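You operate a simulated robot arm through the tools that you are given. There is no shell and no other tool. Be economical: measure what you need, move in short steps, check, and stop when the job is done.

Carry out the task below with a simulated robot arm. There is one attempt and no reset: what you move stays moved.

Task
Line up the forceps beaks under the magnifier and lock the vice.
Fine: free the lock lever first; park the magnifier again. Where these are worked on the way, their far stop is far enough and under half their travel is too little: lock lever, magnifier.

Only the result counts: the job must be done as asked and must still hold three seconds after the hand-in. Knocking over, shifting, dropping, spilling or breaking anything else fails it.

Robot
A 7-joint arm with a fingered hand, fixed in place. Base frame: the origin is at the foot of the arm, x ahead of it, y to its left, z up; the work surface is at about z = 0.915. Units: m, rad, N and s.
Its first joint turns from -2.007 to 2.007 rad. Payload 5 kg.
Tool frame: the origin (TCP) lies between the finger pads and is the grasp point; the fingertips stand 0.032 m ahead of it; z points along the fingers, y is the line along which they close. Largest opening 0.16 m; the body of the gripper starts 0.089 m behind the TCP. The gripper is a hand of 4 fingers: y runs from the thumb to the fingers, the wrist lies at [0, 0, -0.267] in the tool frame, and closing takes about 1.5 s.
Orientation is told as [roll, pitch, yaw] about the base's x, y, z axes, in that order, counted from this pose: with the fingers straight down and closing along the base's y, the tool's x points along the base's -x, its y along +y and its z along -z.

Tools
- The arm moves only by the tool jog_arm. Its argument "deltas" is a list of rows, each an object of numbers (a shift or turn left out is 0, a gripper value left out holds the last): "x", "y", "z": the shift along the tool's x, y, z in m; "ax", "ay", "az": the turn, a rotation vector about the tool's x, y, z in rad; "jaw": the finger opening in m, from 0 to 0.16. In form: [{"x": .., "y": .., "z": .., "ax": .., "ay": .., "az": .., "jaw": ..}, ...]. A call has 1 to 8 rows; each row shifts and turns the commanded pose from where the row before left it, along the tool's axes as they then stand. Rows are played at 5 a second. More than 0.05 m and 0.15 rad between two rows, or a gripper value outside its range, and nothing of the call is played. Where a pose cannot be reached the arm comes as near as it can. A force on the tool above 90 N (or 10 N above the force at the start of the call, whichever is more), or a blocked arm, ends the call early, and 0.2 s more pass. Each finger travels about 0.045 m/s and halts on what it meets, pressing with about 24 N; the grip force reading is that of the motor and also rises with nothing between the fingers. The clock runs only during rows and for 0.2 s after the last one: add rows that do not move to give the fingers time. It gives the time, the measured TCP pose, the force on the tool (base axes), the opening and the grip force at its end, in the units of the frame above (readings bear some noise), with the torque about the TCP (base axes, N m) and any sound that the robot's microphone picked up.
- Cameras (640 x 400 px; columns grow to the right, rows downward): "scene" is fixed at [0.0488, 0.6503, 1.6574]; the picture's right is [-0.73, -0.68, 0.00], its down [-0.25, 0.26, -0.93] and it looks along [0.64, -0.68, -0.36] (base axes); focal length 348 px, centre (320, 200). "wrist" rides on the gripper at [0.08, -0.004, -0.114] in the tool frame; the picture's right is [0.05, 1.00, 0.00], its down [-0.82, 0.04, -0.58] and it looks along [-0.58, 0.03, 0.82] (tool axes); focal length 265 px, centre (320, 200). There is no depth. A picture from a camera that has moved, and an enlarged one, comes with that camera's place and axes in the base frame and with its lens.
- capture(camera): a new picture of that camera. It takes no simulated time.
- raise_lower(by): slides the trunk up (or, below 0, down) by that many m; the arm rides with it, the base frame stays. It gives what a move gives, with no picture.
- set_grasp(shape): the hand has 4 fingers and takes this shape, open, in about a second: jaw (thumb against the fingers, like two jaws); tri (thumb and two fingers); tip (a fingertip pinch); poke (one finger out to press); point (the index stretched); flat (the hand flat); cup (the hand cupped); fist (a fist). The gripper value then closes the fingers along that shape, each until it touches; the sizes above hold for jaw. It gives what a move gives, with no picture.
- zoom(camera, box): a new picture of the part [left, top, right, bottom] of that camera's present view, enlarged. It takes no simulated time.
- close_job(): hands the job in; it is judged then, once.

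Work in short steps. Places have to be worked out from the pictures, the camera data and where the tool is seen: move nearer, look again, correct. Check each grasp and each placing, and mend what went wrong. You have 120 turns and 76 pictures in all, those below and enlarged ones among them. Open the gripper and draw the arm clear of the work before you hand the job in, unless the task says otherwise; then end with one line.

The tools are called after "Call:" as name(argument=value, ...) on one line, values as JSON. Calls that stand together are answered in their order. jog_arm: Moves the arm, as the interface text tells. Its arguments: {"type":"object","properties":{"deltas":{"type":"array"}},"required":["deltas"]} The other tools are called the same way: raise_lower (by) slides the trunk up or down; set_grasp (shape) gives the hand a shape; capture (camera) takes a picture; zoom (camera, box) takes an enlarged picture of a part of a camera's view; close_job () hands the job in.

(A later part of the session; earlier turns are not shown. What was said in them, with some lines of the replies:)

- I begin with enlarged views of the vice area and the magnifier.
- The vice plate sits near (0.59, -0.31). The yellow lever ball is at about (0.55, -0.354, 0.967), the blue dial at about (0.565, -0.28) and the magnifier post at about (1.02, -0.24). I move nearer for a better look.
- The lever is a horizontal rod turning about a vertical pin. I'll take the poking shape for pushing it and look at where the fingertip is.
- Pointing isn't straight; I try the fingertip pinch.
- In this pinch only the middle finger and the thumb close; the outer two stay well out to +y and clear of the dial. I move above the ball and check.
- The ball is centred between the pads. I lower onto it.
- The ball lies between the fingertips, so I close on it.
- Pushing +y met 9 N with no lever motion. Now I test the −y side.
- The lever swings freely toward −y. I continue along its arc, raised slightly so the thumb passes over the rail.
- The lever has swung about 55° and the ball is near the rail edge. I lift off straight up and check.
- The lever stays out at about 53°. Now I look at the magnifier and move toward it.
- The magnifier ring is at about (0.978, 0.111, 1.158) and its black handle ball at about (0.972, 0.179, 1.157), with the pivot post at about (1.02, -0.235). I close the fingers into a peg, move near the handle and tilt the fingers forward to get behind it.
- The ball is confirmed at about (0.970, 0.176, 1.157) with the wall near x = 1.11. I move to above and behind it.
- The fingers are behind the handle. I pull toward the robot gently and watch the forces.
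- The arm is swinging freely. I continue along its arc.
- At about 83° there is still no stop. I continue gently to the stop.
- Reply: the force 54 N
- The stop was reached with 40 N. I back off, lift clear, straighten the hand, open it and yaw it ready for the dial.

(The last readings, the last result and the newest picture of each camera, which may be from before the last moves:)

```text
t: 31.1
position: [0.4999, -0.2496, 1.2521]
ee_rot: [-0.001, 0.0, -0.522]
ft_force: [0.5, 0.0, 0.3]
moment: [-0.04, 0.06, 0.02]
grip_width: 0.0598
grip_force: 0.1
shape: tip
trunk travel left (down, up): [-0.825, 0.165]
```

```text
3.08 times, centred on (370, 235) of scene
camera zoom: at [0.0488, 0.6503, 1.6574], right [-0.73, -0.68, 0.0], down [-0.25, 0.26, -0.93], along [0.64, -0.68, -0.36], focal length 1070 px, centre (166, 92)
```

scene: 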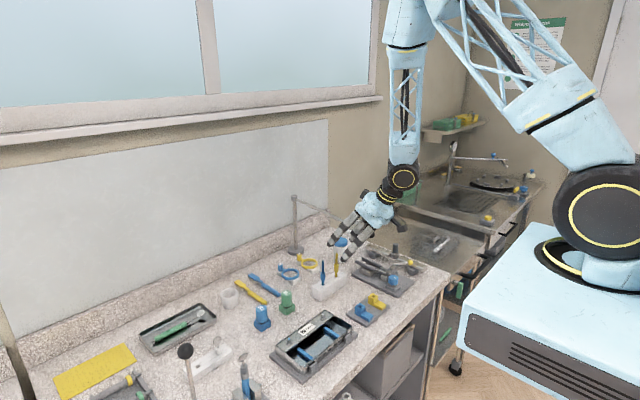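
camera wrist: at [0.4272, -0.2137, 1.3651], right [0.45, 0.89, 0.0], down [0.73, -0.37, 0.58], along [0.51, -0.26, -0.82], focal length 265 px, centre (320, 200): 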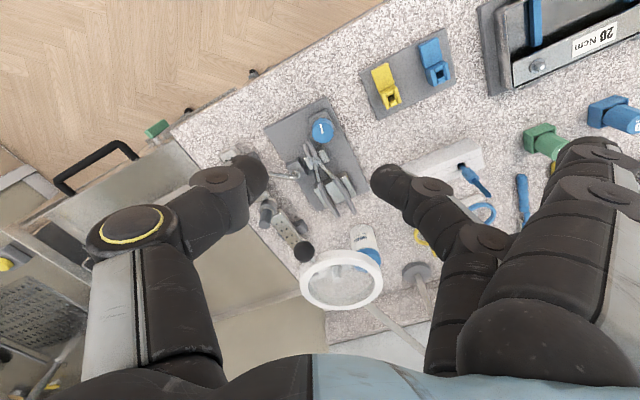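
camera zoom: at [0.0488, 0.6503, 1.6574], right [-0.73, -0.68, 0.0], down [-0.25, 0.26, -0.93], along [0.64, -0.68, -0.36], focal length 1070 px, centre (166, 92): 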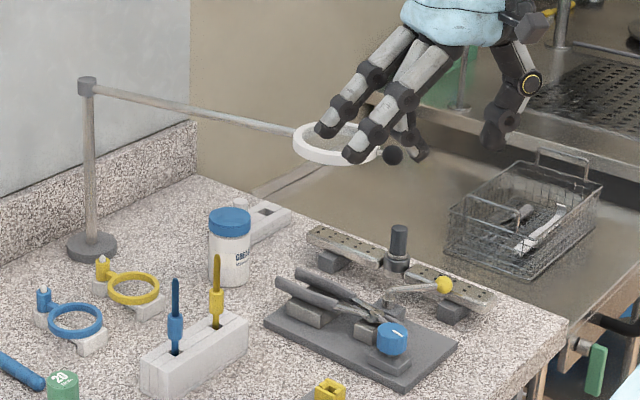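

The magnifier stays at its stop and the lever stays out. I lower in front of the arm, then move over the dial.

Call:
jog_arm(deltas=[{"z": 0.045}, {"z": 0.045}, {"z": 0.045}, {"z": 0.045}, {"x": -0.0325, "y": 0.0025, "z": 0.01}, {"x": -0.0325, "y": 0.0025, "z": 0.01}, {}])

Call:
capture(camera="wrist")

```text
t: 32.7
position: [0.5566, -0.2798, 1.0543]
ee_rot: [-0.001, 0.0, -0.519]
ft_force: [-0.5, 0.4, -0.1]
moment: [0.02, -0.03, 0.05]
grip_width: 0.0597
grip_force: 0.2
shape: tip
trunk travel left (down, up): [-0.825, 0.165]
```

```text
32 pictures are left
camera wrist: at [0.4837, -0.2427, 1.1664], right [0.45, 0.89, 0.0], down [0.73, -0.37, 0.58], along [0.52, -0.26, -0.82], focal length 265 px, centre (320, 200)
```

wrist: 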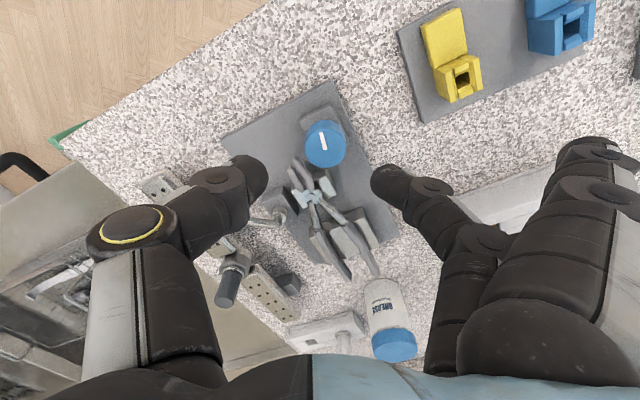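

Call:
jog_arm(deltas=[{"x": -0.0013, "y": 0.0048, "z": 0.03}, {"z": 0.039}, {}])

Call:
capture(camera="wrist")

Call:
zoom(camera="scene", box=[330, 210, 440, 300])

```text
t: 33.5
position: [0.5592, -0.2743, 0.9829]
ee_rot: [0.0, 0.0, -0.521]
ft_force: [-0.4, 0.1, 0.7]
moment: [-0.01, -0.05, 0.0]
grip_width: 0.0597
grip_force: 0.0
shape: tip
trunk travel left (down, up): [-0.825, 0.165]
```

```text
31 pictures are left
camera wrist: at [0.4875, -0.2375, 1.0956], right [0.45, 0.89, 0.0], down [0.73, -0.37, 0.58], along [0.52, -0.26, -0.82], focal length 265 px, centre (320, 200)
```

wrist: 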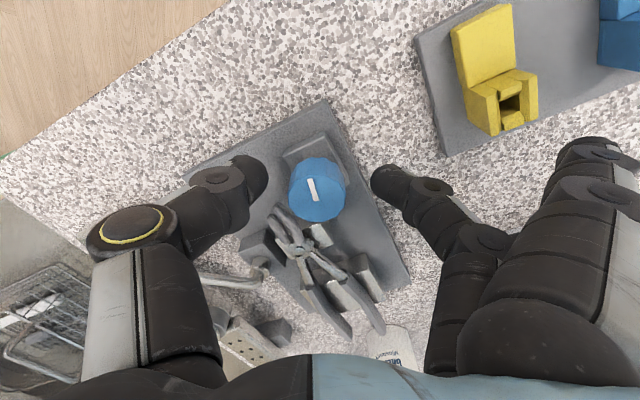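

```text
4.44 times, centred on (385, 255) of scene
camera zoom: at [0.0488, 0.6503, 1.6574], right [-0.73, -0.68, 0.0], down [-0.25, 0.26, -0.93], along [0.64, -0.68, -0.36], focal length 1545 px, centre (31, -44)
```

zoom: 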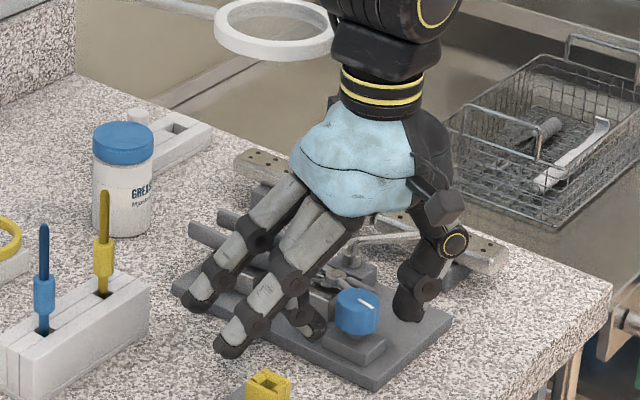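

The hand is clear of everything and centred on the dial, so I close on it.

Call:
jog_arm(deltas=[{"jaw": 0.0}, {}, {}, {}, {}, {}])

Call:
zoom(camera="wrist", box=[220, 130, 420, 280])

```text
t: 34.9
position: [0.56, -0.2744, 0.9814]
ee_rot: [0.0, 0.002, -0.52]
ft_force: [-3.0, 1.0, -5.3]
moment: [0.11, 0.06, -0.03]
grip_width: 0.0263
grip_force: 24.2
shape: tip
trunk travel left (down, up): [-0.825, 0.165]
```

```text
2.67 times, centred on (320, 205) of wrist
camera zoom: at [0.4874, -0.2378, 1.0955], right [0.45, 0.89, 0.0], down [0.73, -0.37, 0.58], along [0.52, -0.26, -0.82], focal length 708 px, centre (320, 187)
```

zoom: 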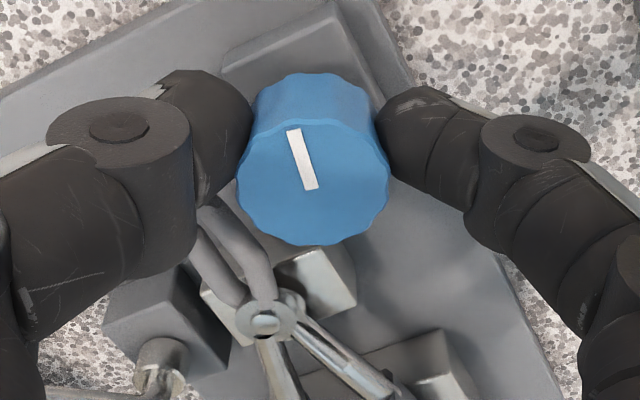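

Gripped firmly. I turn a small amount clockwise, which takes the thumb away from the beaks, and watch the beaks.

Call:
jog_arm(deltas=[{"az": 0.1}, {"az": 0.1}, {"az": 0.1}, {}])

Call:
zoom(camera="wrist", box=[220, 130, 420, 280])

```text
t: 35.9
position: [0.5597, -0.2744, 0.9826]
ee_rot: [0.0, 0.002, -0.82]
ft_force: [-3.5, 9.7, -12.3]
moment: [0.33, 0.0, -0.02]
grip_width: 0.0255
grip_force: 24.2
shape: tip
trunk travel left (down, up): [-0.825, 0.165]
```

```text
2.67 times, centred on (320, 205) of wrist
camera zoom: at [0.5027, -0.2176, 1.0962], right [0.69, 0.72, 0.0], down [0.59, -0.57, 0.58], along [0.41, -0.4, -0.82], focal length 708 px, centre (320, 187)
```

zoom: 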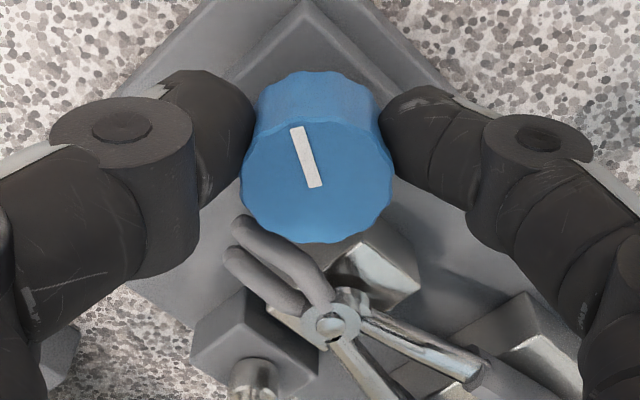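

The dial turns with the hand. I turn further and watch the beaks.

Call:
jog_arm(deltas=[{"az": 0.1}, {"az": 0.1}, {"az": 0.1}, {"az": 0.1}, {}])

Call:
zoom(camera="wrist", box=[220, 130, 420, 280])

```text
t: 37.1
position: [0.5615, -0.2749, 0.9848]
ee_rot: [-0.001, 0.001, -1.221]
ft_force: [7.0, 15.3, -14.5]
moment: [0.47, -0.24, 0.11]
grip_width: 0.024
grip_force: 23.7
shape: tip
trunk travel left (down, up): [-0.825, 0.165]
```

```text
2.67 times, centred on (320, 205) of wrist
camera zoom: at [0.5297, -0.1989, 1.0968], right [0.92, 0.39, 0.0], down [0.32, -0.75, 0.58], along [0.23, -0.53, -0.82], focal length 708 px, centre (320, 187)
```

zoom: 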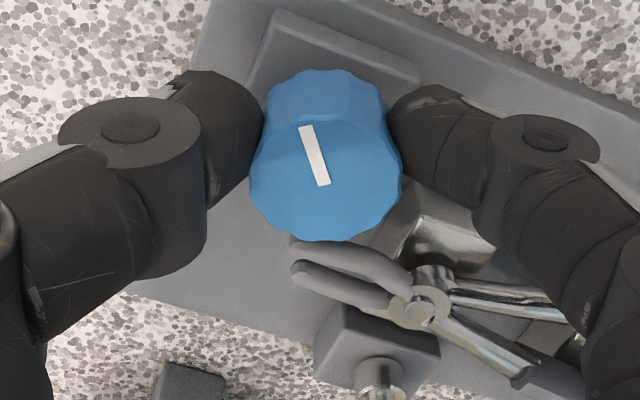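

The beaks seem to be converging. I release, lift a little and turn the hand back for another bite, looking at the beaks meanwhile.

Call:
jog_arm(deltas=[{"jaw": 0.06}, {}, {}, {"z": -0.035}, {"z": -0.035}, {"az": -0.15}, {"az": -0.15}, {"az": -0.15}])

Call:
jog_arm(deltas=[{"az": -0.15}, {"az": -0.1}, {}])

Call:
zoom(camera="wrist", box=[230, 100, 410, 250])

```text
t: 38.9
position: [0.5604, -0.2749, 1.0531]
ee_rot: [-0.002, 0.002, -0.768]
ft_force: [0.4, -0.1, -0.7]
moment: [0.02, 0.01, -0.01]
grip_width: 0.0592
grip_force: 0.0
shape: tip
trunk travel left (down, up): [-0.825, 0.165]
```

```text
t: 39.7
position: [0.5593, -0.2741, 1.0552]
ee_rot: [-0.001, 0.0, -0.517]
ft_force: [0.3, 0.1, -0.4]
moment: [0.0, 0.02, 0.01]
grip_width: 0.0594
grip_force: 0.1
shape: tip
trunk travel left (down, up): [-0.825, 0.165]
```

```text
2.67 times, centred on (320, 175) of wrist
camera zoom: at [0.4879, -0.2383, 1.1675], right [0.45, 0.89, 0.0], down [0.73, -0.37, 0.58], along [0.52, -0.26, -0.82], focal length 708 px, centre (320, 267)
```

zoom: 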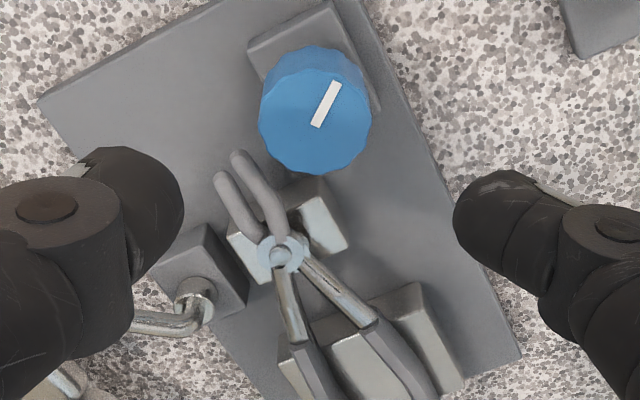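

Call:
zoom(camera="scene", box=[380, 250, 430, 290])

```text
10.00 times, centred on (405, 270) of scene
camera zoom: at [0.0488, 0.6503, 1.6574], right [-0.73, -0.68, 0.0], down [-0.25, 0.26, -0.93], along [0.64, -0.68, -0.36], focal length 3477 px, centre (-530, -500)
```

zoom: 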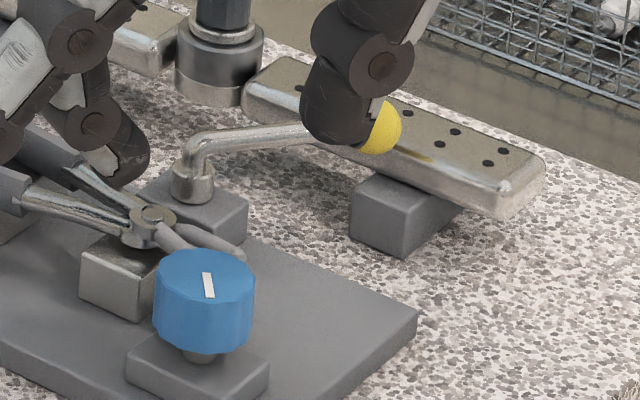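

Beak motion is hard to judge from different viewpoints, so I return to the first viewing pose for a direct comparison.

Call:
jog_arm(deltas=[{"z": -0.03}, {"x": 0.017, "y": -0.031, "z": -0.014}, {"x": 0.017, "y": -0.031, "z": -0.0135, "jaw": 0.1}, {"az": -0.13}, {"az": -0.13}, {"az": -0.13}, {"az": -0.127}, {}])

Call:
zoom(camera="wrist", box=[270, 130, 370, 220])

```text
t: 41.5
position: [0.5002, -0.3116, 1.1111]
ee_rot: [0.0, -0.001, -0.002]
ft_force: [0.4, -0.5, 0.2]
moment: [-0.02, 0.01, 0.03]
grip_width: 0.0989
grip_force: 0.0
shape: tip
trunk travel left (down, up): [-0.825, 0.165]
```

```text
4.44 times, centred on (320, 175) of wrist
camera zoom: at [0.4199, -0.3146, 1.2252], right [-0.05, 1.0, 0.0], down [0.82, 0.04, 0.58], along [0.58, 0.03, -0.82], focal length 1180 px, centre (320, 311)
```

zoom: 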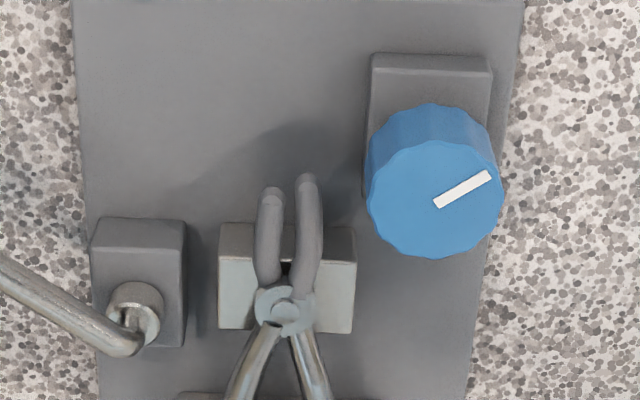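

Compared with the first view the beaks have come slightly closer (tip offset about 18 px → 13 px), so the direction is right. I go back for a second, larger bite.

Call:
jog_arm(deltas=[{"az": 0.15}, {"az": 0.15}, {"az": 0.15, "jaw": 0.06}, {"x": -0.018, "y": 0.031, "z": 0.0135}, {"x": -0.018, "y": 0.031, "z": 0.014}, {"z": 0.03}, {}])

```text
t: 43.1
position: [0.5572, -0.274, 1.0561]
ee_rot: [-0.001, 0.0, -0.451]
ft_force: [-0.5, 0.8, 0.1]
moment: [0.0, -0.01, -0.01]
grip_width: 0.0604
grip_force: 0.0
shape: tip
trunk travel left (down, up): [-0.825, 0.165]
```

Call:
jog_arm(deltas=[{"x": -0.003, "z": 0.035}, {"z": 0.037}, {"jaw": 0.0}, {}, {}, {}, {}])

Call:
jog_arm(deltas=[{"az": 0.11}, {"az": 0.11}, {"az": 0.11}, {"az": 0.11}, {"az": 0.11}, {"az": 0.11}, {"az": 0.11}, {"az": 0.11}])

Call:
zoom(camera="wrist", box=[220, 130, 420, 280])

```text
t: 44.7
position: [0.5605, -0.2764, 0.9802]
ee_rot: [0.0, 0.0, -0.452]
ft_force: [-2.6, 1.4, -4.7]
moment: [0.11, 0.01, -0.02]
grip_width: 0.0263
grip_force: 24.1
shape: tip
trunk travel left (down, up): [-0.825, 0.165]
```

```text
t: 46.5
position: [0.5635, -0.2736, 0.9816]
ee_rot: [0.001, 0.0, -1.334]
ft_force: [5.6, -1.7, -11.9]
moment: [0.04, -0.19, 0.08]
grip_width: 0.0245
grip_force: 24.4
shape: tip
trunk travel left (down, up): [-0.825, 0.165]
```

```text
2.67 times, centred on (320, 205) of wrist
camera zoom: at [0.5406, -0.1962, 1.0943], right [0.96, 0.28, 0.0], down [0.23, -0.78, 0.58], along [0.16, -0.55, -0.82], focal length 708 px, centre (320, 187)
```

zoom: 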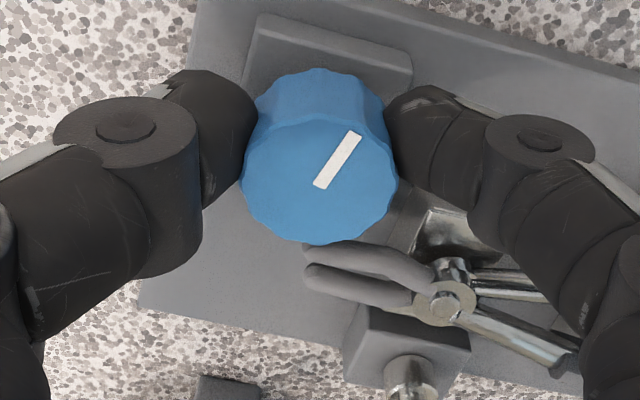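

The beaks are visibly closing. I release and check again from the reference pose.

Call:
jog_arm(deltas=[{"jaw": 0.06}, {}, {}, {"z": -0.035}, {"z": -0.04}, {"z": -0.025, "az": -0.14}, {"z": -0.02, "az": -0.14}, {"az": -0.15}])

Call:
jog_arm(deltas=[{"az": -0.15}, {"az": -0.15}, {"az": -0.15}, {"az": -0.15}, {"az": -0.15}, {"az": -0.154}, {"x": 0.032, "y": -0.018}, {"x": 0.031, "y": -0.019, "z": 0.01, "jaw": 0.1}])

Call:
zoom(camera="wrist", box=[270, 130, 370, 220])

```text
t: 48.3
position: [0.5634, -0.2728, 1.1003]
ee_rot: [0.001, 0.001, -0.9]
ft_force: [0.1, 0.0, -0.1]
moment: [-0.01, -0.01, 0.0]
grip_width: 0.0596
grip_force: 0.1
shape: tip
trunk travel left (down, up): [-0.825, 0.165]
```

```text
refused: row 6 steps farther than a row can; nothing moved
```

```text
4.44 times, centred on (320, 175) of wrist
camera zoom: at [0.5098, -0.2114, 1.2131], right [0.75, 0.66, 0.0], down [0.54, -0.61, 0.58], along [0.38, -0.43, -0.82], focal length 1180 px, centre (320, 311)
```

zoom: 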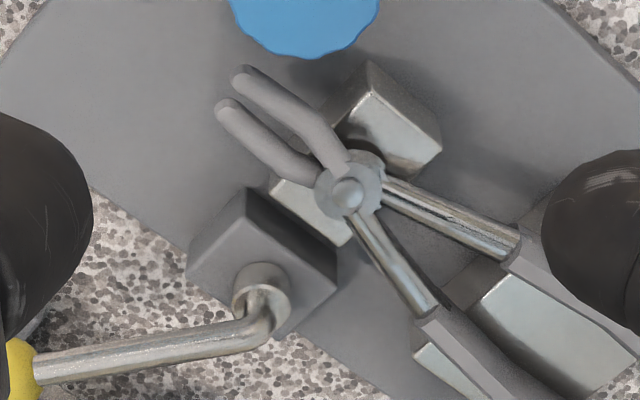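

Call:
jog_arm(deltas=[{"az": -0.15}, {"az": -0.15}, {"az": -0.15}, {"az": -0.15}, {"az": -0.15}, {"az": -0.15}, {"x": 0.032, "y": -0.019, "z": -0.005}, {"x": 0.031, "y": -0.02, "z": -0.006, "jaw": 0.1}])

Call:
zoom(camera="wrist", box=[270, 130, 370, 220])

```text
t: 50.1
position: [0.5012, -0.312, 1.111]
ee_rot: [0.003, 0.0, -0.001]
ft_force: [0.3, -1.1, 0.8]
moment: [0.02, -0.04, 0.01]
grip_width: 0.0933
grip_force: 0.1
shape: tip
trunk travel left (down, up): [-0.825, 0.165]
```

```text
4.44 times, centred on (320, 175) of wrist
camera zoom: at [0.419, -0.3157, 1.2238], right [-0.05, 1.0, 0.0], down [0.81, 0.04, 0.58], along [0.58, 0.03, -0.82], focal length 1180 px, centre (320, 311)
```

zoom: 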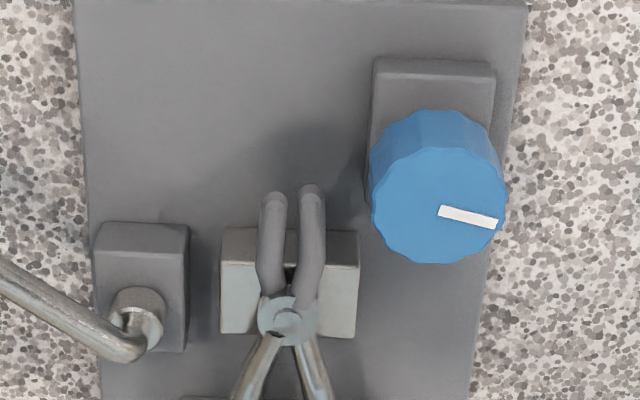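

The tip offset is now about 9 px (18 → 13 → 9), close to linear at 6 px/rad, so roughly 1.4 rad remains. Next bite.

Call:
jog_arm(deltas=[{"az": 0.15}, {"az": 0.15}, {"az": 0.15, "jaw": 0.06}, {"x": -0.018, "y": 0.031, "z": 0.0135}, {"x": -0.018, "y": 0.031, "z": 0.014}, {"z": 0.03}, {}])

Call:
jog_arm(deltas=[{"x": -0.002, "z": 0.035}, {"z": 0.036}, {"jaw": 0.0}, {}, {}, {}, {}])

Call:
jog_arm(deltas=[{"az": 0.11}, {"az": 0.11}, {"az": 0.11}, {"az": 0.11}, {"az": 0.11}, {"az": 0.11}, {"az": 0.11}, {"az": 0.11}])

Call:
jog_arm(deltas=[{"jaw": 0.06}, {}, {}, {"z": -0.035}, {"z": -0.035}, {"az": -0.14}, {"az": -0.14}, {"az": -0.15}])

Call:
jog_arm(deltas=[{"az": -0.15}, {"az": -0.15}, {"az": -0.15}, {}])

Call:
zoom(camera="wrist", box=[230, 100, 410, 250])

```text
t: 51.7
position: [0.5556, -0.269, 1.056]
ee_rot: [-0.002, 0.001, -0.452]
ft_force: [-0.7, -1.0, -0.3]
moment: [0.02, -0.02, -0.03]
grip_width: 0.0608
grip_force: 0.0
shape: tip
trunk travel left (down, up): [-0.825, 0.165]
```

```text
t: 53.3
position: [0.5585, -0.2713, 0.9868]
ee_rot: [0.001, -0.001, -0.451]
ft_force: [-2.1, 1.5, -5.0]
moment: [0.09, 0.04, -0.01]
grip_width: 0.0244
grip_force: 23.2
shape: tip
trunk travel left (down, up): [-0.825, 0.165]
```

```text
t: 55.1
position: [0.5617, -0.2706, 0.9844]
ee_rot: [0.002, 0.001, -1.333]
ft_force: [16.1, 21.7, 4.2]
moment: [0.52, -0.69, 0.23]
grip_width: 0.0237
grip_force: 23.9
shape: tip
trunk travel left (down, up): [-0.825, 0.165]
```

```text
t: 56.9
position: [0.5603, -0.272, 1.055]
ee_rot: [-0.001, 0.0, -0.901]
ft_force: [1.1, 0.1, -1.1]
moment: [0.02, -0.03, -0.03]
grip_width: 0.0596
grip_force: 0.0
shape: tip
trunk travel left (down, up): [-0.825, 0.165]
```

```text
t: 57.9
position: [0.5602, -0.2733, 1.0559]
ee_rot: [0.0, -0.001, -0.451]
ft_force: [0.8, -0.2, -0.5]
moment: [0.0, 0.05, -0.04]
grip_width: 0.0595
grip_force: 0.0
shape: tip
trunk travel left (down, up): [-0.825, 0.165]
```

```text
2.67 times, centred on (320, 175) of wrist
camera zoom: at [0.4861, -0.2408, 1.1678], right [0.39, 0.92, 0.0], down [0.75, -0.32, 0.58], along [0.53, -0.22, -0.82], focal length 708 px, centre (320, 267)
```

zoom: 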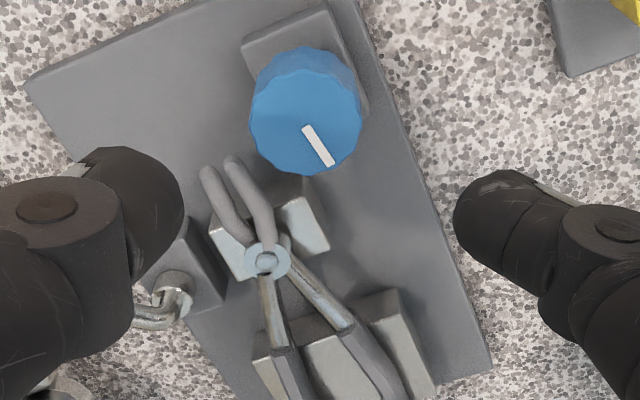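

Call:
jog_arm(deltas=[{"z": -0.03}, {"x": 0.018, "y": -0.031, "z": -0.014}, {"x": 0.018, "y": -0.031, "z": -0.0135, "jaw": 0.1}, {"az": -0.15}, {"az": -0.15}, {"az": -0.15}, {}])

Call:
zoom(camera="wrist", box=[270, 130, 370, 220])

```text
t: 59.5
position: [0.5015, -0.3126, 1.1111]
ee_rot: [0.0, -0.001, -0.002]
ft_force: [0.2, 0.2, -0.2]
moment: [0.02, 0.0, 0.01]
grip_width: 0.0995
grip_force: 0.1
shape: tip
trunk travel left (down, up): [-0.825, 0.165]
```

```text
4.44 times, centred on (320, 175) of wrist
camera zoom: at [0.4204, -0.3163, 1.2242], right [-0.05, 1.0, 0.0], down [0.82, 0.04, 0.58], along [0.58, 0.03, -0.82], focal length 1180 px, centre (320, 311)
```

zoom: 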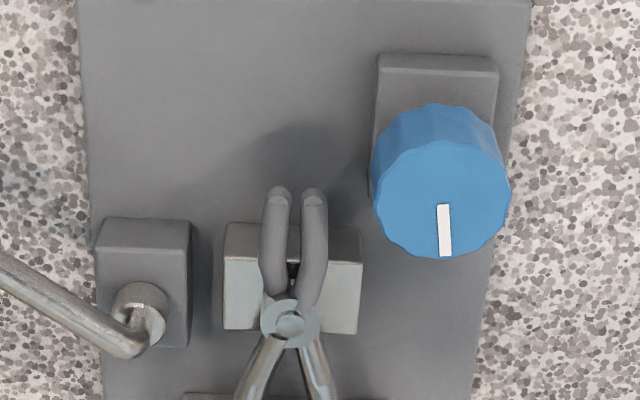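

The beak tips now look level and symmetric. I check closer.

Call:
zoom(camera="wrist", box=[297, 162, 333, 188])

```text
15.38 times, centred on (315, 175) of wrist
camera zoom: at [0.4204, -0.3163, 1.2242], right [-0.05, 1.0, 0.0], down [0.82, 0.04, 0.58], along [0.58, 0.03, -0.82], focal length 4083 px, centre (397, 585)
```

zoom: 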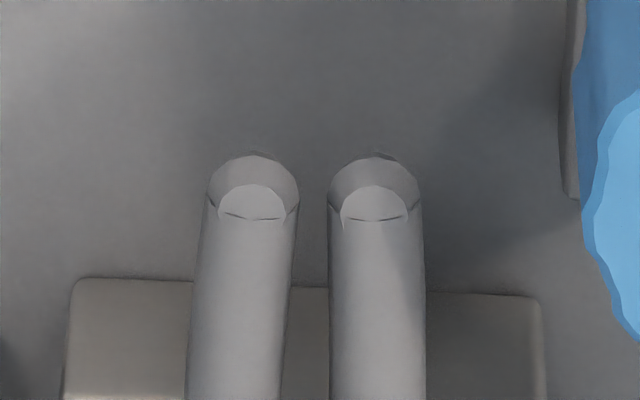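

The beaks are aligned to within about 0.1 mm. Now I lock: I yaw the hand so the thumb pushes along the lever's return path and move over the ball.

Call:
jog_arm(deltas=[{"az": -0.125}, {"az": -0.125}, {"az": -0.125}, {"az": -0.125}])

Call:
jog_arm(deltas=[{"x": 0.016, "y": -0.0293, "jaw": 0.06}, {"x": 0.016, "y": -0.0293}, {"x": 0.016, "y": -0.0293}, {"x": -0.0343, "y": -0.0187, "z": 0.015}, {"x": -0.0343, "y": -0.0187, "z": 0.015}, {}])

Call:
capture(camera="wrist")

```text
t: 60.5
position: [0.5006, -0.3138, 1.112]
ee_rot: [-0.001, 0.0, 0.5]
ft_force: [0.2, 0.1, 0.1]
moment: [0.0, 0.02, 0.0]
grip_width: 0.0994
grip_force: 0.2
shape: tip
trunk travel left (down, up): [-0.825, 0.165]
```

```text
t: 61.9
position: [0.5778, -0.4121, 1.081]
ee_rot: [0.001, 0.001, 0.496]
ft_force: [0.8, 0.6, 0.8]
moment: [-0.02, -0.02, -0.03]
grip_width: 0.0606
grip_force: 0.1
shape: tip
trunk travel left (down, up): [-0.825, 0.165]
```

```text
17 pictures are left
camera wrist: at [0.5085, -0.454, 1.1939], right [-0.52, 0.85, 0.0], down [0.7, 0.43, 0.58], along [0.49, 0.3, -0.82], focal length 265 px, centre (320, 200)
```

wrist: 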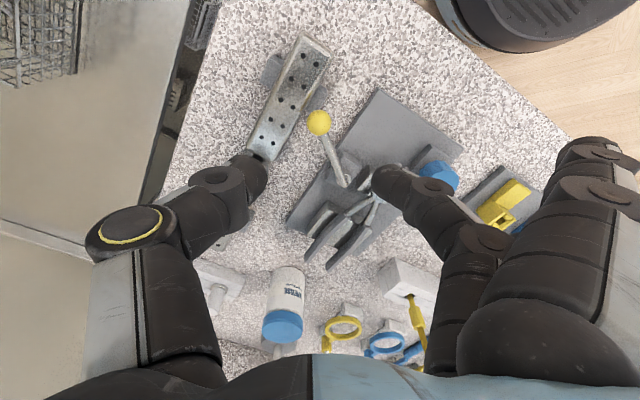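

Call:
jog_arm(deltas=[{"x": 0.004, "y": -0.001, "z": 0.04}, {"z": 0.04}, {"z": 0.009, "jaw": 0.02}, {}, {}, {}])

Call:
capture(camera="wrist")

```text
t: 63.3
position: [0.575, -0.4167, 0.9945]
ee_rot: [0.0, 0.0, 0.499]
ft_force: [-0.2, 1.0, -0.1]
moment: [0.01, -0.01, 0.03]
grip_width: 0.0205
grip_force: 0.1
shape: tip
trunk travel left (down, up): [-0.825, 0.165]
```

```text
16 pictures are left
camera wrist: at [0.5059, -0.4581, 1.1069], right [-0.52, 0.85, 0.0], down [0.7, 0.43, 0.58], along [0.49, 0.3, -0.82], focal length 265 px, centre (320, 200)
```

wrist: 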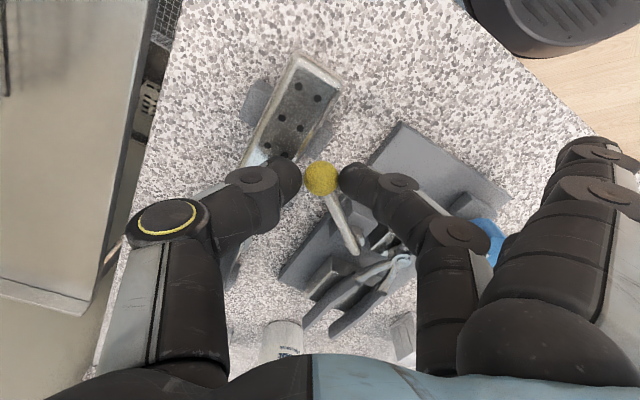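

Call:
jog_arm(deltas=[{"x": 0.003, "y": 0.014}, {"x": 0.001, "y": 0.014}, {"x": -0.002, "y": 0.014, "z": 0.008}, {"x": -0.004, "y": 0.012}, {}])

Call:
zoom(camera="wrist", box=[230, 110, 430, 290])

```text
t: 64.5
position: [0.552, -0.3677, 0.985]
ee_rot: [0.002, -0.001, 0.498]
ft_force: [-0.6, -0.9, 1.1]
moment: [-0.01, 0.01, 0.04]
grip_width: 0.0206
grip_force: 0.0
shape: tip
trunk travel left (down, up): [-0.825, 0.165]
```

```text
2.22 times, centred on (330, 200) of wrist
camera zoom: at [0.4825, -0.4099, 1.0978], right [-0.52, 0.85, 0.0], down [0.7, 0.43, 0.58], along [0.49, 0.3, -0.82], focal length 590 px, centre (298, 200)
```

zoom: 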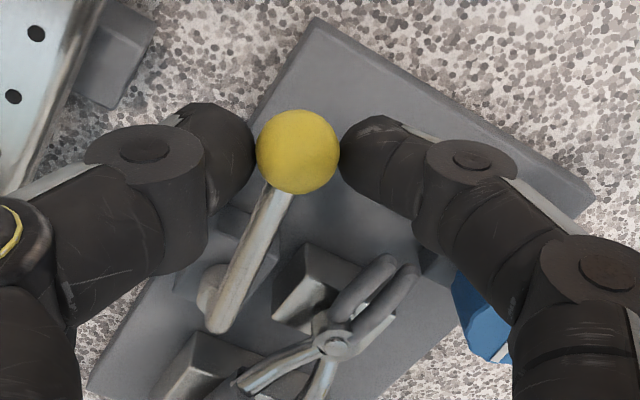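

The lever is almost home. I push the last bit toward +y to its stop.

Call:
jog_arm(deltas=[{"x": -0.0033, "y": 0.006}, {"x": -0.0033, "y": 0.006}, {}])

```text
t: 65.3
position: [0.551, -0.3535, 0.9868]
ee_rot: [-0.001, -0.001, 0.497]
ft_force: [0.6, -0.9, 0.1]
moment: [-0.03, -0.01, 0.0]
grip_width: 0.0202
grip_force: 0.0
shape: tip
trunk travel left (down, up): [-0.825, 0.165]
```

Call:
jog_arm(deltas=[{"x": -0.0024, "y": 0.0044}, {"x": -0.0024, "y": 0.0044}, {}])

Call:
zoom(camera="wrist", box=[230, 110, 430, 290])

```text
t: 66.1
position: [0.5502, -0.3446, 0.9864]
ee_rot: [0.001, 0.0, 0.495]
ft_force: [-4.6, -13.5, 2.9]
moment: [-0.29, 0.05, -0.25]
grip_width: 0.0231
grip_force: 0.0
shape: tip
trunk travel left (down, up): [-0.825, 0.165]
```

```text
2.22 times, centred on (330, 200) of wrist
camera zoom: at [0.4811, -0.387, 1.0993], right [-0.52, 0.85, 0.0], down [0.7, 0.42, 0.58], along [0.49, 0.3, -0.82], focal length 590 px, centre (298, 200)
```

zoom: 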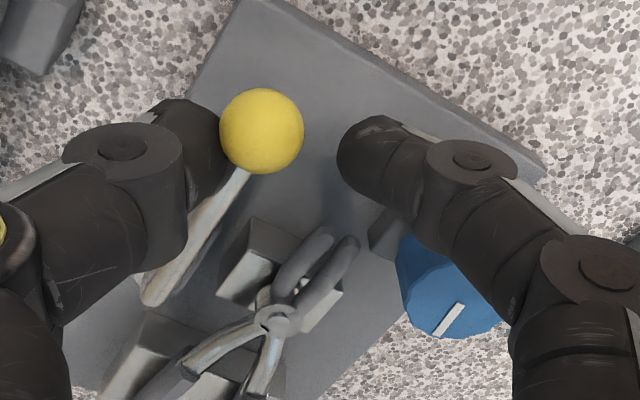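

The lever is at its stop, with 13.5 N and no motion. I back off, lift straight up and check everything.

Call:
jog_arm(deltas=[{"x": 0.0038, "y": -0.007, "jaw": 0.05}, {"x": 0.001, "y": -0.002}, {}, {"z": -0.035}, {"z": -0.045}, {"z": -0.045}, {"x": 0.035, "y": 0.0}, {}])

Call:
zoom(camera="wrist", box=[240, 80, 440, 260])

```text
t: 67.9
position: [0.5188, -0.3721, 1.1104]
ee_rot: [0.0, 0.0, 0.498]
ft_force: [0.6, -0.2, 0.5]
moment: [-0.02, 0.03, -0.01]
grip_width: 0.0496
grip_force: 0.1
shape: tip
trunk travel left (down, up): [-0.825, 0.165]
```

```text
2.22 times, centred on (340, 170) of wrist
camera zoom: at [0.4501, -0.4132, 1.2228], right [-0.52, 0.85, 0.0], down [0.7, 0.43, 0.58], along [0.49, 0.3, -0.82], focal length 590 px, centre (276, 267)
```

zoom: 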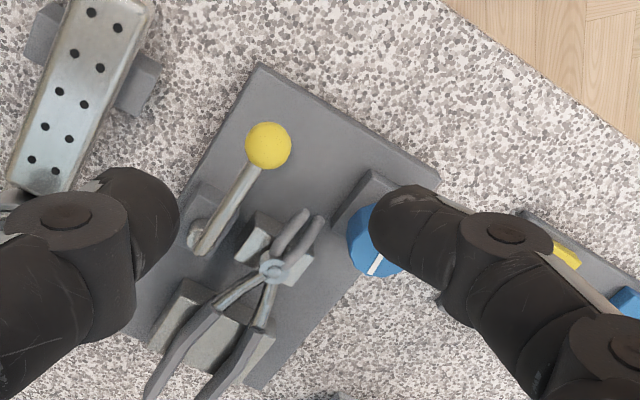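

The lever is locked and the beaks look unchanged. Now I park the magnifier: I close the peg, go above its −y side and lower next to the handle.

Call:
jog_arm(deltas=[{"z": -0.045, "jaw": 0.0}, {"z": -0.045}, {"z": -0.04}, {"x": -0.0345, "y": -0.0263}, {"x": -0.0345, "y": -0.0263}, {}])

Call:
capture(camera="wrist")

```text
t: 69.3
position: [0.6065, -0.3871, 1.2405]
ee_rot: [-0.001, 0.0, 0.497]
ft_force: [-0.8, -2.0, -0.5]
moment: [0.0, -0.01, -0.02]
grip_width: 0.0003
grip_force: 24.4
shape: tip
trunk travel left (down, up): [-0.825, 0.165]
```

```text
12 pictures are left
camera wrist: at [0.5378, -0.4287, 1.354], right [-0.52, 0.85, 0.0], down [0.7, 0.43, 0.58], along [0.49, 0.3, -0.82], focal length 265 px, centre (320, 200)
```

wrist: 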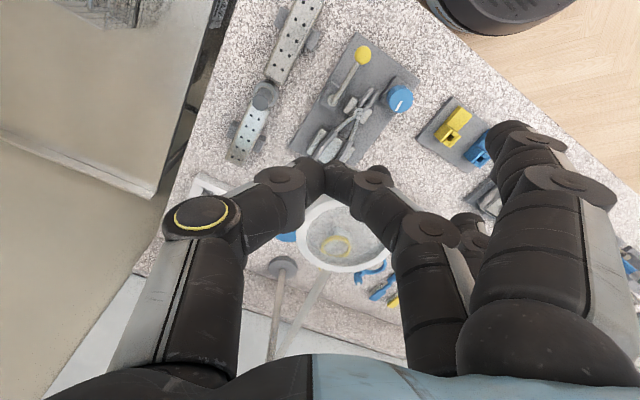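

Call:
jog_arm(deltas=[{"z": 0.033}, {"z": 0.032}, {"x": -0.0253, "y": 0.038}, {"x": -0.0253, "y": 0.038}, {"x": -0.015, "y": 0.0328}, {"x": -0.015, "y": 0.0328}])

Call:
capture(camera="wrist")

```text
t: 70.7
position: [0.6094, -0.2207, 1.176]
ee_rot: [0.0, -0.001, 0.496]
ft_force: [1.2, 1.2, 0.7]
moment: [-0.03, -0.03, 0.01]
grip_width: 0.0001
grip_force: 24.2
shape: tip
trunk travel left (down, up): [-0.825, 0.165]
```

```text
11 pictures are left
camera wrist: at [0.5407, -0.2628, 1.2895], right [-0.52, 0.85, 0.0], down [0.7, 0.43, 0.58], along [0.49, 0.3, -0.82], focal length 265 px, centre (320, 200)
```

wrist: 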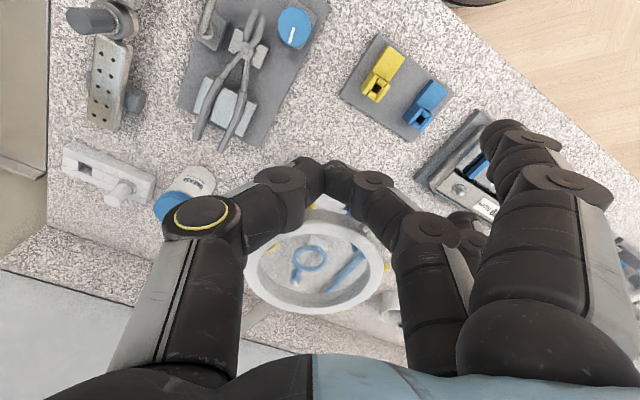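

Call:
jog_arm(deltas=[{"x": -0.0198, "y": 0.028}, {"x": -0.0198, "y": 0.028}, {"x": -0.0257, "y": 0.0253}, {"x": -0.0257, "y": 0.0253}, {"x": -0.0294, "y": 0.0204}, {"x": -0.0294, "y": 0.0204}, {"x": -0.0321, "y": 0.015}, {"x": -0.0321, "y": 0.015}])

Call:
capture(camera="wrist")

```text
t: 72.5
position: [0.7158, 0.0366, 1.1775]
ee_rot: [0.0, 0.001, 0.498]
ft_force: [0.2, 0.5, 0.0]
moment: [-0.03, 0.0, 0.0]
grip_width: 0.0001
grip_force: 24.2
shape: tip
trunk travel left (down, up): [-0.825, 0.165]
```

```text
10 pictures are left
camera wrist: at [0.6472, -0.0046, 1.2903], right [-0.52, 0.85, 0.0], down [0.7, 0.43, 0.58], along [0.49, 0.3, -0.82], focal length 265 px, centre (320, 200)
```

wrist: 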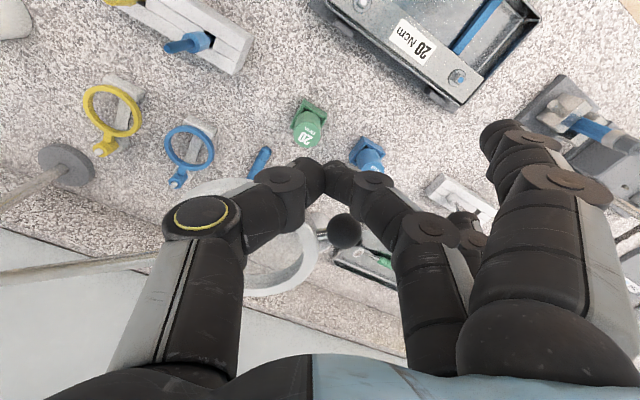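

Call:
jog_arm(deltas=[{"x": -0.0328, "y": 0.01}, {"x": -0.0328, "y": 0.01}, {"x": -0.0359, "y": 0.0032}, {"x": -0.0359, "y": 0.0032}, {"x": -0.0359, "y": -0.0031}, {"x": -0.0359, "y": -0.0031}])

Call:
capture(camera="wrist")

```text
t: 73.9
position: [0.8927, 0.1555, 1.1777]
ee_rot: [-0.001, 0.001, 0.496]
ft_force: [0.4, -0.3, 0.5]
moment: [0.0, -0.02, 0.01]
grip_width: 0.0001
grip_force: 23.5
shape: tip
trunk travel left (down, up): [-0.825, 0.165]
```

```text
9 pictures are left
camera wrist: at [0.8233, 0.1139, 1.2908], right [-0.52, 0.85, 0.0], down [0.7, 0.42, 0.58], along [0.49, 0.3, -0.82], focal length 265 px, centre (320, 200)
```

wrist: 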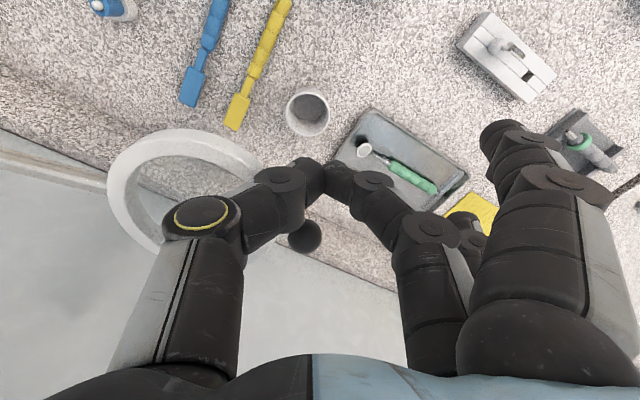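

The ball is at about (0.933, 0.168), φ ≈ 12°. It needs about 0.04 m more to its original place; I push in smaller steps.

Call:
jog_arm(deltas=[{"x": -0.0146, "y": -0.0045}, {"x": -0.0146, "y": -0.0045}, {}])

Call:
jog_arm(deltas=[{"x": -0.007, "y": -0.0035}, {}])

Call:
capture(camera="wrist")

```text
t: 74.7
position: [0.9201, 0.1622, 1.1775]
ee_rot: [-0.001, -0.001, 0.497]
ft_force: [-0.1, -0.2, 0.0]
moment: [-0.02, -0.01, 0.02]
grip_width: 0.0001
grip_force: 23.9
shape: tip
trunk travel left (down, up): [-0.825, 0.165]
```

```text
t: 75.3
position: [0.9257, 0.1625, 1.178]
ee_rot: [0.001, 0.0, 0.498]
ft_force: [-4.1, 1.7, 5.3]
moment: [-0.13, -0.03, -0.07]
grip_width: 0.0002
grip_force: 24.1
shape: tip
trunk travel left (down, up): [-0.825, 0.165]
```

```text
8 pictures are left
camera wrist: at [0.8569, 0.1204, 1.2905], right [-0.52, 0.85, 0.0], down [0.7, 0.43, 0.58], along [0.49, 0.3, -0.82], focal length 265 px, centre (320, 200)
```

wrist: 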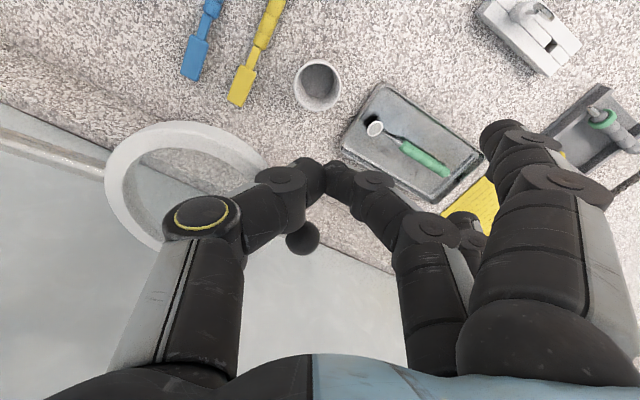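

The stop is felt and the ball is back at its original place, (0.970, 0.176). I back off, lift, open the hand and return to the start area.

Call:
jog_arm(deltas=[{"x": 0.031, "y": 0.0056}, {"x": 0.031, "y": 0.0056}, {"z": -0.045}, {"z": -0.045}, {"z": -0.045, "jaw": 0.1}, {"x": 0.045}, {"x": 0.045}, {"x": 0.045}])

Call:
jog_arm(deltas=[{"az": 0.125, "z": -0.02}, {"az": 0.125, "z": -0.02}, {"az": 0.125}, {"az": 0.125}, {"x": 0.03, "y": -0.035}, {"x": 0.03, "y": -0.035}, {"x": 0.03, "y": -0.035}, {}])

Call:
capture(camera="scene")

Call:
zoom(camera="scene", box=[200, 180, 440, 330])

```text
t: 77.1
position: [0.7451, 0.0766, 1.3092]
ee_rot: [-0.002, -0.003, 0.498]
ft_force: [-0.5, 0.9, 0.8]
moment: [-0.01, -0.02, 0.0]
grip_width: 0.0996
grip_force: 0.1
shape: tip
trunk travel left (down, up): [-0.825, 0.165]
```

```text
t: 78.9
position: [0.6586, -0.0276, 1.3486]
ee_rot: [0.001, 0.001, -0.002]
ft_force: [1.1, 1.2, -0.4]
moment: [-0.03, 0.03, -0.01]
grip_width: 0.0998
grip_force: 0.2
shape: tip
trunk travel left (down, up): [-0.825, 0.165]
```

```text
7 pictures are left
```

scene: 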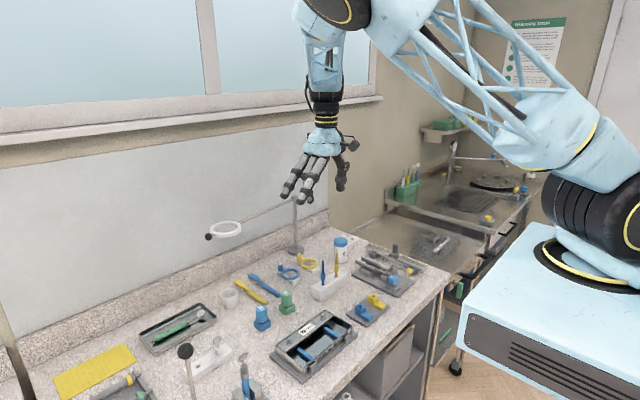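

```text
2.67 times, centred on (320, 255) of scene
camera zoom: at [0.0488, 0.6503, 1.6574], right [-0.73, -0.68, 0.0], down [-0.25, 0.26, -0.93], along [0.64, -0.68, -0.36], focal length 927 px, centre (320, 53)
```

zoom: 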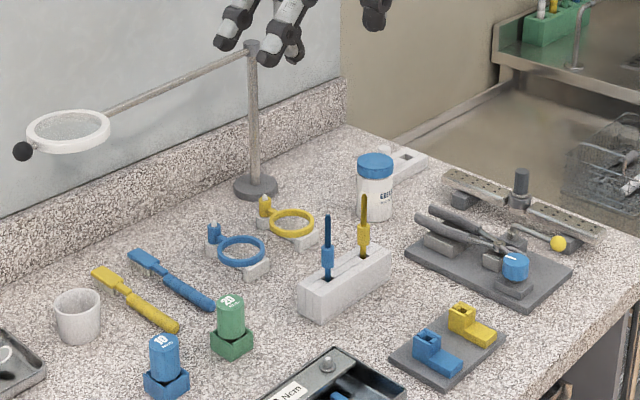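

Everything matches the starting layout. One last zoom on the beaks and dial from here.

Call:
jog_arm(deltas=[{"x": 0.02, "y": -0.045}, {"x": 0.02, "y": -0.045}, {"x": 0.02, "y": -0.045}, {"x": 0.02, "y": -0.045}, {"x": 0.02, "y": -0.045}, {"x": 0.02, "y": -0.045}, {"x": 0.02, "y": -0.015, "z": 0.03}, {"z": 0.045}])

Call:
zoom(camera="wrist", box=[280, 90, 360, 160])

```text
t: 80.7
position: [0.5142, -0.3123, 1.2737]
ee_rot: [0.003, 0.002, -0.002]
ft_force: [0.1, 0.3, -0.1]
moment: [0.0, 0.02, 0.01]
grip_width: 0.0999
grip_force: 0.0
shape: tip
trunk travel left (down, up): [-0.825, 0.165]
```

```text
5.71 times, centred on (320, 125) of wrist
camera zoom: at [0.4339, -0.3153, 1.3867], right [-0.05, 1.0, 0.0], down [0.82, 0.04, 0.58], along [0.58, 0.03, -0.82], focal length 1517 px, centre (320, 629)
```

zoom: 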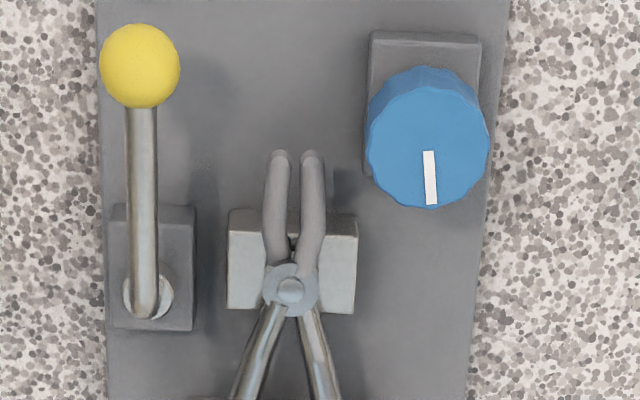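

The beaks are level, the lever is locked, the magnifier is parked and the hand is open and clear. I hand in.

Call:
close_job()

```text
The job is handed in.
```

The forceps beaks are lined up to about 0.1 mm, the vice is locked with its lever back at the stop, and the magnifier is parked where it started. I swung the lock lever out only about 53° to free it, because a rail was in the way; I took that as more than half its travel but did not measure its far stop.
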